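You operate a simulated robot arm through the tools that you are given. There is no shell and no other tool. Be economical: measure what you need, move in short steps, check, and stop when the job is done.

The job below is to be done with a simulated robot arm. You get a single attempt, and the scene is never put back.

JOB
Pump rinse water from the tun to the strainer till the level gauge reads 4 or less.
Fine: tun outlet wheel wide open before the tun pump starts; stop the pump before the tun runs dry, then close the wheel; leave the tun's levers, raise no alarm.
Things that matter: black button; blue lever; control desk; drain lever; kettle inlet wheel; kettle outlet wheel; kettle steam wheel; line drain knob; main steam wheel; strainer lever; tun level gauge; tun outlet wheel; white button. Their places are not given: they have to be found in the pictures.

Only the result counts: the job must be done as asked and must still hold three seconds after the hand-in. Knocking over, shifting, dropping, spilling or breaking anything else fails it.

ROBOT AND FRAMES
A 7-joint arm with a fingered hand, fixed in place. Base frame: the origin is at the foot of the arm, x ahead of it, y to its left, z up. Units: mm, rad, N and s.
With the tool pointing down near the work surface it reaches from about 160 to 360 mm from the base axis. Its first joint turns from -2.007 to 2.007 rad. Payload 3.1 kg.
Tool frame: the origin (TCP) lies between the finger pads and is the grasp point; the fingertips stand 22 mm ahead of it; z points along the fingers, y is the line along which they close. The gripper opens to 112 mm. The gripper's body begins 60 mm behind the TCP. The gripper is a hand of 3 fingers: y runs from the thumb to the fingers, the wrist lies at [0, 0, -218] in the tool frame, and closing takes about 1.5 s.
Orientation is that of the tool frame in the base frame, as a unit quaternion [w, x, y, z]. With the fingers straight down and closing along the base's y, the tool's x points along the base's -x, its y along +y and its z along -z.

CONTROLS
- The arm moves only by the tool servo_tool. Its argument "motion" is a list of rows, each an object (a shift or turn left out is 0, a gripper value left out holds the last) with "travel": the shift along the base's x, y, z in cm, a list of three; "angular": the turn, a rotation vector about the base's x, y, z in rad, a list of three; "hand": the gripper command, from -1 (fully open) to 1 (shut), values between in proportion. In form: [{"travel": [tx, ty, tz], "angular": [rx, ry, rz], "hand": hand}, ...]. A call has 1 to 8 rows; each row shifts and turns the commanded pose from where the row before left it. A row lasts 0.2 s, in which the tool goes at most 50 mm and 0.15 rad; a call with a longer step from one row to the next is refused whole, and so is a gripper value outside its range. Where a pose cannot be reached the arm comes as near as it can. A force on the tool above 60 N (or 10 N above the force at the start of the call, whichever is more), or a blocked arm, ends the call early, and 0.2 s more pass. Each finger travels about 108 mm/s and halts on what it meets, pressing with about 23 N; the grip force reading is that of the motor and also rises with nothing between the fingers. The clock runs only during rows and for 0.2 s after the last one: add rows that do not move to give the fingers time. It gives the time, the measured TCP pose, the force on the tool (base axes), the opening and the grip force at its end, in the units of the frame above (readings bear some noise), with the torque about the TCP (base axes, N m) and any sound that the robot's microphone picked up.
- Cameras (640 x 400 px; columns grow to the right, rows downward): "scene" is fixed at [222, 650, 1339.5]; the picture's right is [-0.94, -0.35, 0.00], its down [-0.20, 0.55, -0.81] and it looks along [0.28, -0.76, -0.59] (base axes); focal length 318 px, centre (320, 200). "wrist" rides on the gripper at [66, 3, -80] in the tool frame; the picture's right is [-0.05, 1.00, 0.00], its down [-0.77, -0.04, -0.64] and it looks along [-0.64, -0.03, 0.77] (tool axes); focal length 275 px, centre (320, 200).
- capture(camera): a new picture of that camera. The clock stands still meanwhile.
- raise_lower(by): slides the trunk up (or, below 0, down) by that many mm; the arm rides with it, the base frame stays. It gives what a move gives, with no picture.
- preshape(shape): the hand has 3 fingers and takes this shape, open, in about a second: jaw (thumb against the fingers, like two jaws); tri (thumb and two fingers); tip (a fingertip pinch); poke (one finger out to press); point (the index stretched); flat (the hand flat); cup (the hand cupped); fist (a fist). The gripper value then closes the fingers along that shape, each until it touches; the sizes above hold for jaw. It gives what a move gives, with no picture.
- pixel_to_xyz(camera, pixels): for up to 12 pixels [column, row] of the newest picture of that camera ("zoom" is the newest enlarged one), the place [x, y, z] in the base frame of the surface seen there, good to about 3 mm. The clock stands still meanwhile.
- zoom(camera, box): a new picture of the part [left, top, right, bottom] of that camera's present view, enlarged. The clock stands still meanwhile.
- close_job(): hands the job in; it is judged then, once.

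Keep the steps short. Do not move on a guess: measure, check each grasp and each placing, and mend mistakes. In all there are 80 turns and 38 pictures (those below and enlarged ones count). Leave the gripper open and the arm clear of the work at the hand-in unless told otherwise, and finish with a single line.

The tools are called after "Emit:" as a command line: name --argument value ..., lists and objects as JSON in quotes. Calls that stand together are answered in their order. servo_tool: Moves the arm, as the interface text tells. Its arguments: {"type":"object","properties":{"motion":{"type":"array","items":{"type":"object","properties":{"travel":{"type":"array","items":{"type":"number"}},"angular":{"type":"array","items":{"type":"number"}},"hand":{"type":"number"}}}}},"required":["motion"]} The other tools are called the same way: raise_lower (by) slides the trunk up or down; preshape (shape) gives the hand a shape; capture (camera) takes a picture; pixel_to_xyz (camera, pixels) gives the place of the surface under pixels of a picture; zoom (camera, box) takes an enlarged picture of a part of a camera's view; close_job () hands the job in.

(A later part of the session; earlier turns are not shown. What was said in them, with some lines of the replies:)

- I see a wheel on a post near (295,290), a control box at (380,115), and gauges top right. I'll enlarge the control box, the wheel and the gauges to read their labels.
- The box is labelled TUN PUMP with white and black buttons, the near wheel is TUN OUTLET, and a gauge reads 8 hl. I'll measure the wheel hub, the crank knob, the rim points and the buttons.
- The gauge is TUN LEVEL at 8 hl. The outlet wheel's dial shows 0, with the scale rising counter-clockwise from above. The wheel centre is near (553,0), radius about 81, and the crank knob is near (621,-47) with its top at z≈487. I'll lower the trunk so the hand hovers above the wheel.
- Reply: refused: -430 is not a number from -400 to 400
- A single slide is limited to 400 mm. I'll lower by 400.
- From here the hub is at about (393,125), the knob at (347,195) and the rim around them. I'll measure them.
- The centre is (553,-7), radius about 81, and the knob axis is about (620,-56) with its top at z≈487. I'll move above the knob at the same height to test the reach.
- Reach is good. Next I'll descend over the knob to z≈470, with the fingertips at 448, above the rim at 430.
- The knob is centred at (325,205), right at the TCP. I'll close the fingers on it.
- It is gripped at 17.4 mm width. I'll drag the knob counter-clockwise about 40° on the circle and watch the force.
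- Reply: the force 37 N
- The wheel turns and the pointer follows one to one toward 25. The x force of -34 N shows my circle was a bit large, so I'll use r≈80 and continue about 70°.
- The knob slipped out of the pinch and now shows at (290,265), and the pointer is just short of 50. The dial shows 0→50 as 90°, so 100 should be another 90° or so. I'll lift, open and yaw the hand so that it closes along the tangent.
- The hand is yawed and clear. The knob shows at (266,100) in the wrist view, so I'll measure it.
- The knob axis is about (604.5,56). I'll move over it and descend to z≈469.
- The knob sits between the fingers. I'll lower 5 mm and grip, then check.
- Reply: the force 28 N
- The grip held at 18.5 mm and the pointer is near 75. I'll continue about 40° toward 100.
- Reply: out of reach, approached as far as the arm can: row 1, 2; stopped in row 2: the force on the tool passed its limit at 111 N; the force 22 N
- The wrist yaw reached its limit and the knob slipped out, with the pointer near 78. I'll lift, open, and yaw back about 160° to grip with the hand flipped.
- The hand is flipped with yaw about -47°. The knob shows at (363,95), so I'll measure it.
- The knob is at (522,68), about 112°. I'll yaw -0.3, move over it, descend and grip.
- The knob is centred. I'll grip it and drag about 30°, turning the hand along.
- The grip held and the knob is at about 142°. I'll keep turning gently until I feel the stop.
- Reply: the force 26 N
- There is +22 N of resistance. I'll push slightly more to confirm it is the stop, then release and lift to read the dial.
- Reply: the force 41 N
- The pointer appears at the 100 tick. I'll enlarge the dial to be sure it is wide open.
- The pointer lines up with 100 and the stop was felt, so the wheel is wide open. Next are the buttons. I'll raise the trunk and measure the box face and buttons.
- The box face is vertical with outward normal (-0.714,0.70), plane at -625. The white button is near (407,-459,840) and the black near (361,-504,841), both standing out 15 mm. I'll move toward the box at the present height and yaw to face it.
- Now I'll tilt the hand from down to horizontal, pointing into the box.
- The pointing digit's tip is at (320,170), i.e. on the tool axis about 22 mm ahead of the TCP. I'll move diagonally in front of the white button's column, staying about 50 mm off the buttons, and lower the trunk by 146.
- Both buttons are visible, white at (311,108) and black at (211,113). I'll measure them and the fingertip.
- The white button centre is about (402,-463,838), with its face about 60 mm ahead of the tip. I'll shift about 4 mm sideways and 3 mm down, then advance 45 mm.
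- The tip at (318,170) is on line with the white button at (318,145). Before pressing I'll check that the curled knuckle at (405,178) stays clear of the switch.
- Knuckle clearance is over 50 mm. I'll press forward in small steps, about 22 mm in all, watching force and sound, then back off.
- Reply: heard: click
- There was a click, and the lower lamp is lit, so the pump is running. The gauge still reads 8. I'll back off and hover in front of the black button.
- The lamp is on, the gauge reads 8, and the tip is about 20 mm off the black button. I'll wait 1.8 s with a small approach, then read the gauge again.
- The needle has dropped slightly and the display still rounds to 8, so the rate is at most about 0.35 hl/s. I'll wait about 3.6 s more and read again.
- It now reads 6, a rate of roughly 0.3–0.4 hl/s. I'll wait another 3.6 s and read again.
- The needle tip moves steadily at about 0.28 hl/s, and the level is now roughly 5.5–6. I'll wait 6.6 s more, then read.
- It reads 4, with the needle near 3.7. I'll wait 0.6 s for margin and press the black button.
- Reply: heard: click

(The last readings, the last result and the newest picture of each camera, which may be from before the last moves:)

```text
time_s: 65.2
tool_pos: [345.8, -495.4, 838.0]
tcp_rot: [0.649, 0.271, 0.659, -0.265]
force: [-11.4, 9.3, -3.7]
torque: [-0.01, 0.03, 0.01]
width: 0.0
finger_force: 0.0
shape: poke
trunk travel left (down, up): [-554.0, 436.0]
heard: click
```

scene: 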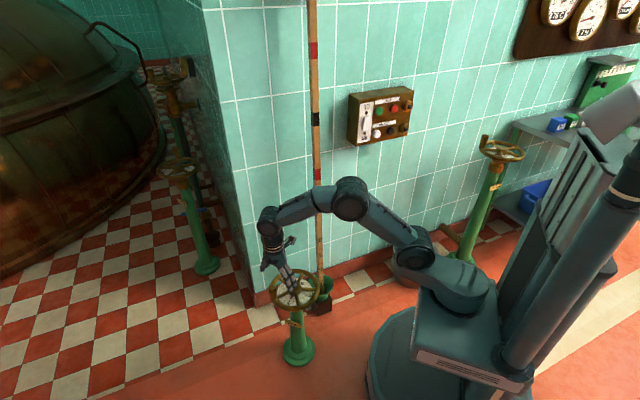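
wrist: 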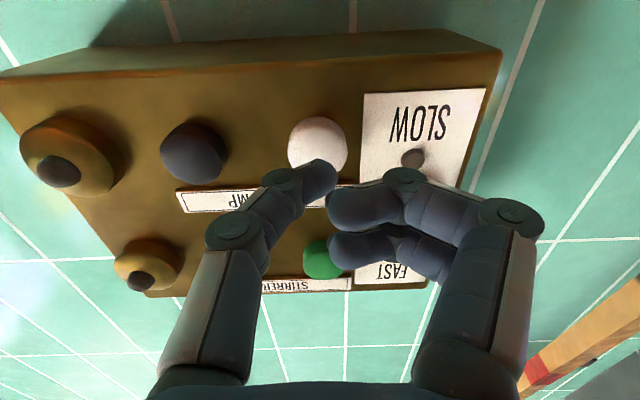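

A click was heard. I'll back off and confirm the lamp is off and read the gauge.

Emit:
servo_tool --motion '[{"travel": [-2, 1.95, 0]}, {"travel": [-2, 1.95, 0]}, {}]'

Emit:
zoom --camera "scene" --box '[340, 0, 640, 160]'

```text
time_s: 66.0
tool_pos: [310.7, -457.4, 837.8]
tcp_rot: [0.65, 0.27, 0.659, -0.266]
force: [-1.0, 0.4, 0.3]
torque: [0.0, -0.01, -0.01]
width: 0.0
finger_force: 0.0
shape: poke
trunk travel left (down, up): [-554.0, 436.0]
```

```text
2.13 times, centred on (490, 80) of scene
```

zoom: 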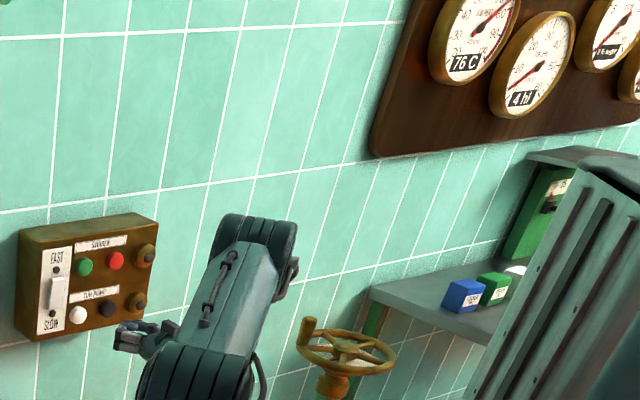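

The lamp is off and the display reads 4. Working out the needle angle geometrically gives about 3.8 hl, which is a thin margin if the display rounds. The wheel is still wide open, so I'll pump about 2–3 s more, keeping well above dry. First I press white again.

Emit:
servo_tool --motion '[{"travel": [2.09, 2.13, 0.05]}, {"travel": [2.09, 2.13, 0.05]}, {"travel": [1.3, -1.27, 0]}, {"travel": [1.2, -1.17, 0]}, {"travel": [0.6, -0.6, 0]}, {"travel": [0.4, -0.4, 0]}, {"travel": [0.3, -0.3, 0]}]'

```text
time_s: 67.6
tool_pos: [389.0, -449.8, 836.7]
tcp_rot: [0.65, 0.271, 0.658, -0.267]
force: [-3.5, 3.8, -0.3]
torque: [-0.01, 0.0, 0.04]
width: 0.0
finger_force: 0.0
shape: poke
trunk travel left (down, up): [-554.0, 436.0]
heard: click
```

The white button clicked, so the pump is on. I'll back off, slide over to black and press it.

Emit:
servo_tool --motion '[{"travel": [-1.8, 1.75, 0]}, {"travel": [-2.1, -2.15, 0]}, {"travel": [-2.1, -2.15, 0.05]}, {}, {"travel": [0.65, -0.65, 0]}, {"travel": [0.65, -0.65, 0]}, {"travel": [0.4, -0.4, 0]}, {"travel": [0.25, -0.3, 0]}]'

```text
time_s: 69.4
tool_pos: [345.9, -494.8, 838.4]
tcp_rot: [0.649, 0.271, 0.659, -0.266]
force: [-11.2, 10.3, -2.2]
torque: [0.0, 0.04, 0.07]
width: 0.3
finger_force: 0.0
shape: poke
trunk travel left (down, up): [-554.0, 436.0]
heard: click
```

Black clicked with the same feel as before, so the pump is off. I'll back away and raise the trunk.

Emit:
servo_tool --motion '[{"travel": [-2.2, 2.15, 0]}, {"travel": [-2.2, 2.15, 0]}, {"travel": [2.2, 2.5, 0]}, {"travel": [2.2, 2.5, 0]}, {}]'

Emit:
raise_lower --by 146

Emit:
servo_tool --motion '[{"travel": [1.26, 3.56, 0]}, {"travel": [1.26, 3.56, 0]}, {"travel": [1.26, 3.56, 0]}, {"travel": [1.26, 3.56, 0]}, {"travel": [1.26, 3.56, 0]}, {}]'

Emit:
servo_tool --motion '[{"angular": [0.1, 0.102, 0]}, {"angular": [0.1, 0.102, 0]}, {"angular": [0.1, 0.102, 0]}, {"angular": [0.1, 0.102, 0]}, {"angular": [0.1, 0.102, 0]}, {"angular": [0.1, 0.102, 0]}, {}]'

Emit:
servo_tool --motion '[{"angular": [0.1, 0.102, 0]}, {"angular": [0.1, 0.102, 0]}, {"angular": [0.1, 0.102, 0]}, {"angular": [0.1, 0.102, 0]}, {"angular": [0.1, 0.102, 0]}, {}]'

Emit:
preshape --shape "jaw"

```text
time_s: 70.6
tool_pos: [349.7, -405.0, 838.4]
tcp_rot: [0.65, 0.27, 0.659, -0.266]
force: [-1.2, 0.3, -0.2]
torque: [0.0, 0.01, 0.04]
width: 0.1
finger_force: 0.0
shape: poke
trunk travel left (down, up): [-554.0, 436.0]
```

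```text
time_s: 72.3
tool_pos: [349.8, -404.9, 985.3]
tcp_rot: [0.65, 0.27, 0.659, -0.266]
force: [0.2, 0.0, -0.1]
torque: [-0.01, -0.02, 0.01]
width: 0.0
finger_force: 0.1
shape: poke
trunk travel left (down, up): [-700.0, 290.0]
```

```text
time_s: 73.7
tool_pos: [411.9, -226.9, 984.3]
tcp_rot: [0.649, 0.271, 0.659, -0.266]
force: [-0.3, -0.6, -0.1]
torque: [0.0, 0.03, 0.0]
width: 0.1
finger_force: 0.1
shape: poke
trunk travel left (down, up): [-700.0, 290.0]
```

```text
time_s: 75.3
tool_pos: [411.8, -227.7, 984.6]
tcp_rot: [0.318, 0.355, 0.87, -0.129]
force: [-0.9, 0.6, -0.5]
torque: [-0.03, -0.01, 0.02]
width: 0.2
finger_force: 0.0
shape: poke
trunk travel left (down, up): [-700.0, 290.0]
```

```text
time_s: 76.7
tool_pos: [412.0, -226.7, 985.3]
tcp_rot: [-0.008, 0.377, 0.926, 0.003]
force: [0.0, 0.0, -0.1]
torque: [-0.01, -0.03, -0.04]
width: 0.2
finger_force: 0.1
shape: poke
trunk travel left (down, up): [-700.0, 290.0]
```

```text
time_s: 77.6
tool_pos: [413.3, -227.3, 984.3]
tcp_rot: [-0.007, 0.379, 0.925, 0.002]
force: [0.0, 0.2, -0.2]
torque: [-0.02, 0.02, -0.01]
width: 112.0
finger_force: 0.2
shape: jaw
trunk travel left (down, up): [-700.0, 290.0]
```

The knob should stand about 143° round, near (488,41). I'll move above it and lower the trunk by 400.

Emit:
servo_tool --motion '[{"travel": [1.26, 4.47, 0]}, {"travel": [1.26, 4.47, 0]}, {"travel": [1.26, 4.47, 0]}, {"travel": [1.26, 4.47, 0]}, {"travel": [1.26, 4.47, 0]}, {"travel": [1.26, 4.5, 0]}, {}]'

Emit:
raise_lower --by -400

Emit:
capture --camera "wrist"

```text
time_s: 79.2
tool_pos: [487.2, 40.7, 986.7]
tcp_rot: [-0.007, 0.379, 0.925, 0.003]
force: [-0.4, -0.3, 1.1]
torque: [0.01, -0.02, -0.04]
width: 111.9
finger_force: 0.0
shape: jaw
trunk travel left (down, up): [-700.0, 290.0]
```

```text
time_s: 83.0
tool_pos: [487.4, 43.2, 586.8]
tcp_rot: [-0.006, 0.379, 0.925, 0.003]
force: [-0.7, 0.4, 0.4]
torque: [0.02, -0.03, -0.02]
width: 112.0
finger_force: 0.1
shape: jaw
trunk travel left (down, up): [-300.0, 690.0]
```

```text
2 pictures are left
```

wrist: 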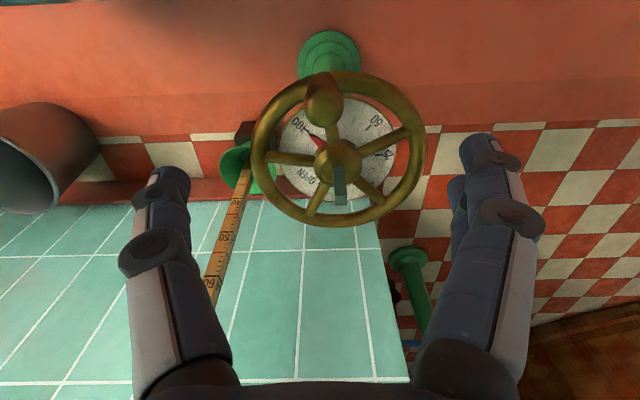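

The knob shows at (323,105). I'll measure it, since this costs no picture.

Emit:
pixel_to_xyz --camera "wrist" --pixels '[[322, 110], [311, 108], [335, 108], [322, 123], [323, 95]]'

```text
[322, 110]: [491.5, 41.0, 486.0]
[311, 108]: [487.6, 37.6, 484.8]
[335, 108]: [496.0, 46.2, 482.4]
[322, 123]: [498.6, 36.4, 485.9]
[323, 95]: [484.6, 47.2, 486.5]
```

The knob centre is (491,42). I'll descend to z≈467 and grip it.

Emit:
servo_tool --motion '[{"travel": [0.35, -0.1, -4]}, {"travel": [0, 0, -4]}, {"travel": [0, 0, -3.9]}, {}, {}]'

Emit:
servo_tool --motion '[{"hand": 1}, {"hand": 1}, {"hand": 1}, {"hand": 1}, {"hand": 1}, {"hand": 1}, {"hand": 1}]'

```text
time_s: 84.2
tool_pos: [491.2, 43.1, 466.2]
tcp_rot: [-0.006, 0.378, 0.926, 0.003]
force: [-0.7, 0.3, -1.0]
torque: [0.0, -0.02, 0.02]
width: 111.9
finger_force: 0.0
shape: jaw
trunk travel left (down, up): [-300.0, 690.0]
```

```text
time_s: 85.8
tool_pos: [490.2, 42.2, 467.1]
tcp_rot: [-0.008, 0.379, 0.925, 0.002]
force: [-1.7, 1.0, -2.2]
torque: [0.0, 0.05, 0.02]
width: 18.6
finger_force: 23.2
shape: jaw
trunk travel left (down, up): [-300.0, 690.0]
```

It is gripped at 18.6 mm. I'll drag it clockwise 30°, turning the hand along.

Emit:
servo_tool --motion '[{"travel": [0.95, 1.02, 0], "angular": [0, 0, -0.15]}, {"travel": [1.11, 0.83, 0], "angular": [0, 0, -0.15]}, {"travel": [1.24, 0.64, 0], "angular": [0, 0, -0.15]}, {}]'

```text
time_s: 86.8
tool_pos: [524.7, 68.5, 466.8]
tcp_rot: [-0.006, 0.576, 0.817, 0.004]
force: [-10.1, 8.4, -5.0]
torque: [0.12, 0.16, -0.16]
width: 17.9
finger_force: 22.6
shape: jaw
trunk travel left (down, up): [-300.0, 690.0]
```

The knob is following at θ≈110°. I'll continue another 30°.

Emit:
servo_tool --motion '[{"travel": [1.34, 0.41, 0], "angular": [0, 0, -0.13]}, {"travel": [1.38, 0.17, 0], "angular": [0, 0, -0.13]}, {"travel": [1.39, -0.07, 0], "angular": [0, 0, -0.13]}, {}]'

```text
time_s: 87.8
tool_pos: [567.0, 73.8, 467.2]
tcp_rot: [-0.003, 0.723, 0.691, 0.005]
force: [-2.5, 26.4, -4.3]
torque: [0.39, 0.07, -0.16]
width: 17.7
finger_force: 23.0
shape: jaw
trunk travel left (down, up): [-300.0, 690.0]
```

It is still held, with θ≈80° and yaw near -93°. Before reaching a wrist limit I'll regrip with the hand flipped: open, lift and yaw +2.9 rad about this spot.

Emit:
servo_tool --motion '[{"hand": -1}, {"hand": -1}, {"hand": -1}, {"hand": -1}, {"hand": -1}, {"travel": [0, 0, 4.5]}, {"travel": [0, 0, 4.5]}, {}]'

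Emit:
servo_tool --motion '[{"angular": [0, 0, 0.15]}, {"angular": [0, 0, 0.15]}, {"angular": [0, 0, 0.15]}, {"angular": [0, 0, 0.15]}, {"angular": [0, 0, 0.15]}, {"angular": [0, 0, 0.15]}, {"angular": [0, 0, 0.15]}, {"angular": [0, 0, 0.15]}]'

Emit:
servo_tool --motion '[{"angular": [0, 0, 0.15]}, {"angular": [0, 0, 0.15]}, {"angular": [0, 0, 0.15]}, {"angular": [0, 0, 0.15]}, {"angular": [0, 0, 0.15]}, {"angular": [0, 0, 0.15]}, {"angular": [0, 0, 0.15]}, {"angular": [0, 0, 0.15]}]'

Emit:
servo_tool --motion '[{"angular": [0, 0, 0.15]}, {"angular": [0, 0, 0.15]}, {"angular": [0, 0, 0.15]}, {}, {}]'

```text
time_s: 89.6
tool_pos: [563.8, 71.7, 556.0]
tcp_rot: [-0.005, 0.723, 0.69, 0.005]
force: [-0.2, 0.6, 0.1]
torque: [0.01, 0.0, 0.03]
width: 112.1
finger_force: 0.0
shape: jaw
trunk travel left (down, up): [-300.0, 690.0]
```

```text
time_s: 91.4
tool_pos: [563.8, 72.7, 557.2]
tcp_rot: [-0.007, 0.205, 0.979, -0.001]
force: [0.9, 0.4, 0.5]
torque: [0.01, 0.02, -0.01]
width: 112.2
finger_force: 0.0
shape: jaw
trunk travel left (down, up): [-300.0, 690.0]
```

```text
time_s: 93.2
tool_pos: [565.8, 71.8, 556.4]
tcp_rot: [-0.007, -0.383, 0.924, -0.003]
force: [0.3, 0.1, 0.3]
torque: [0.01, -0.02, 0.03]
width: 112.0
finger_force: 0.1
shape: jaw
trunk travel left (down, up): [-300.0, 690.0]
```

```text
time_s: 94.4
tool_pos: [565.7, 72.0, 557.3]
tcp_rot: [-0.006, -0.578, 0.816, -0.003]
force: [-0.8, -0.2, 0.2]
torque: [0.02, 0.0, 0.02]
width: 112.2
finger_force: 0.0
shape: jaw
trunk travel left (down, up): [-300.0, 690.0]
```

Yaw is about +71°. I'll descend onto the knob, expected at (567,74), and grip.

Emit:
servo_tool --motion '[{"travel": [0.1, 0.15, -3]}, {"travel": [0, 0, -3]}, {"travel": [0, 0, -3]}, {}, {}]'

Emit:
servo_tool --motion '[{"hand": 1}, {"hand": 1}, {"hand": 1}, {"hand": 1}, {"hand": 1}, {"hand": 1}, {"hand": 1}]'

```text
time_s: 95.6
tool_pos: [564.7, 75.1, 467.0]
tcp_rot: [-0.006, -0.577, 0.816, -0.004]
force: [-0.9, -0.1, 0.3]
torque: [0.02, 0.03, 0.0]
width: 111.9
finger_force: 0.0
shape: jaw
trunk travel left (down, up): [-300.0, 690.0]
```

```text
time_s: 97.2
tool_pos: [567.3, 75.3, 468.5]
tcp_rot: [-0.006, -0.578, 0.816, -0.005]
force: [-0.4, 0.2, -1.9]
torque: [-0.01, 0.05, -0.02]
width: 18.8
finger_force: 22.6
shape: jaw
trunk travel left (down, up): [-300.0, 690.0]
```

Regripped at 18.8 mm. I'll drag clockwise 40°, turning along.

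Emit:
servo_tool --motion '[{"travel": [1.36, -0.37, 0], "angular": [0, 0, -0.12]}, {"travel": [1.28, -0.6, 0], "angular": [0, 0, -0.13]}, {"travel": [1.16, -0.81, 0], "angular": [0, 0, -0.15]}, {"travel": [0.99, -0.99, 0], "angular": [0, 0, -0.15]}, {}]'

```text
time_s: 98.4
tool_pos: [615.9, 48.8, 466.2]
tcp_rot: [-0.004, -0.334, 0.943, -0.003]
force: [16.0, 25.9, 0.8]
torque: [0.53, -0.17, -0.44]
width: 17.9
finger_force: 23.2
shape: jaw
trunk travel left (down, up): [-300.0, 690.0]
```

It is following at θ≈42°, but with a radial force of about 30 N, so I'll ease the path outward a little and continue 40°.

Emit:
servo_tool --motion '[{"travel": [1.0, -1.0, 0], "angular": [0, 0, -0.15]}, {"travel": [0.65, -1.25, 0], "angular": [0, 0, -0.15]}, {"travel": [0.38, -1.36, 0], "angular": [0, 0, -0.15]}, {"travel": [0.12, -1.41, 0], "angular": [0, 0, -0.15]}, {}]'

```text
time_s: 99.6
tool_pos: [636.1, -9.6, 465.8]
tcp_rot: [-0.008, -0.04, 0.999, -0.001]
force: [15.9, 2.4, -1.3]
torque: [0.09, -0.27, -0.19]
width: 17.5
finger_force: 22.9
shape: jaw
trunk travel left (down, up): [-300.0, 690.0]
```

It is following at θ≈-2°. I'll continue toward the closed end at about -37°.

Emit:
servo_tool --motion '[{"travel": [-0.1, -1.41, 0], "angular": [0, 0, -0.15]}, {"travel": [-0.35, -1.36, 0], "angular": [0, 0, -0.15]}, {"travel": [-0.58, -1.28, 0], "angular": [0, 0, -0.15]}, {"travel": [-0.5, -0.78, 0], "angular": [0, 0, -0.12]}, {}]'

```text
time_s: 100.8
tool_pos: [618.9, -53.6, 466.1]
tcp_rot: [-0.008, 0.242, 0.97, 0.001]
force: [10.2, -1.8, -5.5]
torque: [0.01, -0.21, -0.2]
width: 17.4
finger_force: 23.2
shape: jaw
trunk travel left (down, up): [-300.0, 690.0]
```

Now at θ≈-35°. I'll push a little further to seat it against the closed stop.

Emit:
servo_tool --motion '[{"travel": [-0.25, -0.33, 0]}, {"travel": [-0.25, -0.33, 0]}, {"travel": [-0.25, -0.3, 0]}, {}]'

```text
time_s: 101.8
tool_pos: [613.1, -61.2, 467.9]
tcp_rot: [-0.008, 0.24, 0.971, 0.001]
force: [14.6, 11.9, -5.0]
torque: [0.2, -0.35, -0.18]
width: 15.8
finger_force: 23.0
shape: jaw
trunk travel left (down, up): [-300.0, 690.0]
```

Resistance is rising. One more small push, then I release and lift.

Emit:
servo_tool --motion '[{"travel": [-0.25, -0.4, 0]}, {"travel": [-0.15, -0.25, 0]}, {}]'

Emit:
servo_tool --motion '[{"hand": -1}, {"hand": -1}, {"hand": -1}, {"hand": -1}, {"hand": -1}, {"travel": [0, 0, 4.5]}, {"travel": [0, 0, 4.5]}, {}]'

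Emit:
servo_tool --motion '[{"travel": [-4, -0.5, 2]}, {"travel": [-4, -0.5, 2]}, {"travel": [-4, -0.5, 2]}, {}]'

Emit:
zoom --camera "wrist" --box '[270, 0, 510, 200]'

```text
time_s: 102.6
tool_pos: [609.5, -66.9, 468.5]
tcp_rot: [-0.008, 0.24, 0.971, 0.001]
force: [18.6, 23.7, 2.0]
torque: [0.32, -0.5, -0.16]
width: 23.1
finger_force: 22.8
shape: jaw
trunk travel left (down, up): [-300.0, 690.0]
```

```text
time_s: 104.4
tool_pos: [606.8, -66.6, 557.7]
tcp_rot: [-0.007, 0.241, 0.97, 0.002]
force: [0.5, 0.0, 0.3]
torque: [0.01, -0.01, -0.01]
width: 111.9
finger_force: 0.1
shape: jaw
trunk travel left (down, up): [-300.0, 690.0]
```

```text
time_s: 105.4
tool_pos: [486.1, -83.8, 617.7]
tcp_rot: [-0.008, 0.241, 0.97, 0.001]
force: [-0.1, -0.7, -0.7]
torque: [0.0, 0.01, 0.0]
width: 111.9
finger_force: 0.0
shape: jaw
trunk travel left (down, up): [-300.0, 690.0]
```

```text
2.00 times, centred on (390, 100) of wrist
```

zoom: 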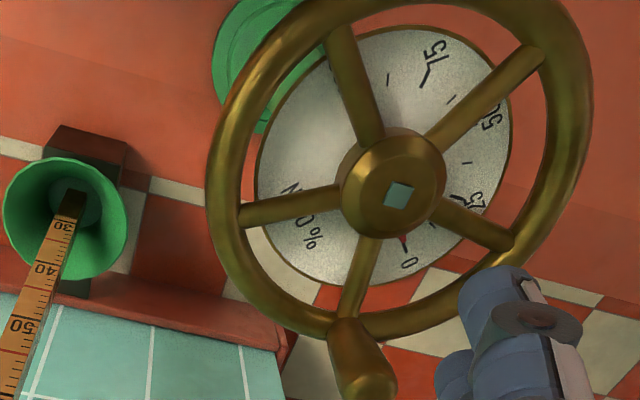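

The wheel pointer is at 0 with the stem flush, so the wheel is closed. I'll raise the arm clear and use the last picture for the lamp and gauge.

Emit:
raise_lower --by 150

Emit:
zoom --camera "scene" --box '[380, 0, 640, 145]'

```text
time_s: 107.2
tool_pos: [487.8, -83.5, 767.9]
tcp_rot: [-0.007, 0.241, 0.97, 0.0]
force: [-0.6, -0.5, 0.2]
torque: [0.0, -0.01, 0.05]
width: 112.2
finger_force: 0.0
shape: jaw
trunk travel left (down, up): [-450.0, 540.0]
```

```text
2.46 times, centred on (510, 72) of scene
```

zoom: 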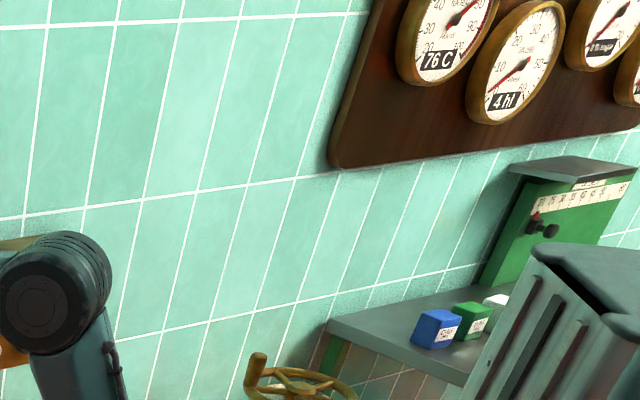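

The gauge still reads 4 hl, 38 s after the stop. The arm hides the pump lamp, but a running pump would have emptied the tun by now, so it is off. The wheel is closed, the gripper is open and the arm is clear, so I'll hand in.

Emit:
close_job

```text
The job is handed in.
```

Job handed in: the tun level gauge reads 4 hl, the tun pump was stopped before the tun ran dry, the tun outlet wheel is closed at 0, and the levers were left alone; the pump ran twice, because after the first stop I judged 4 hl too close to the limit and pumped about 2 s more.
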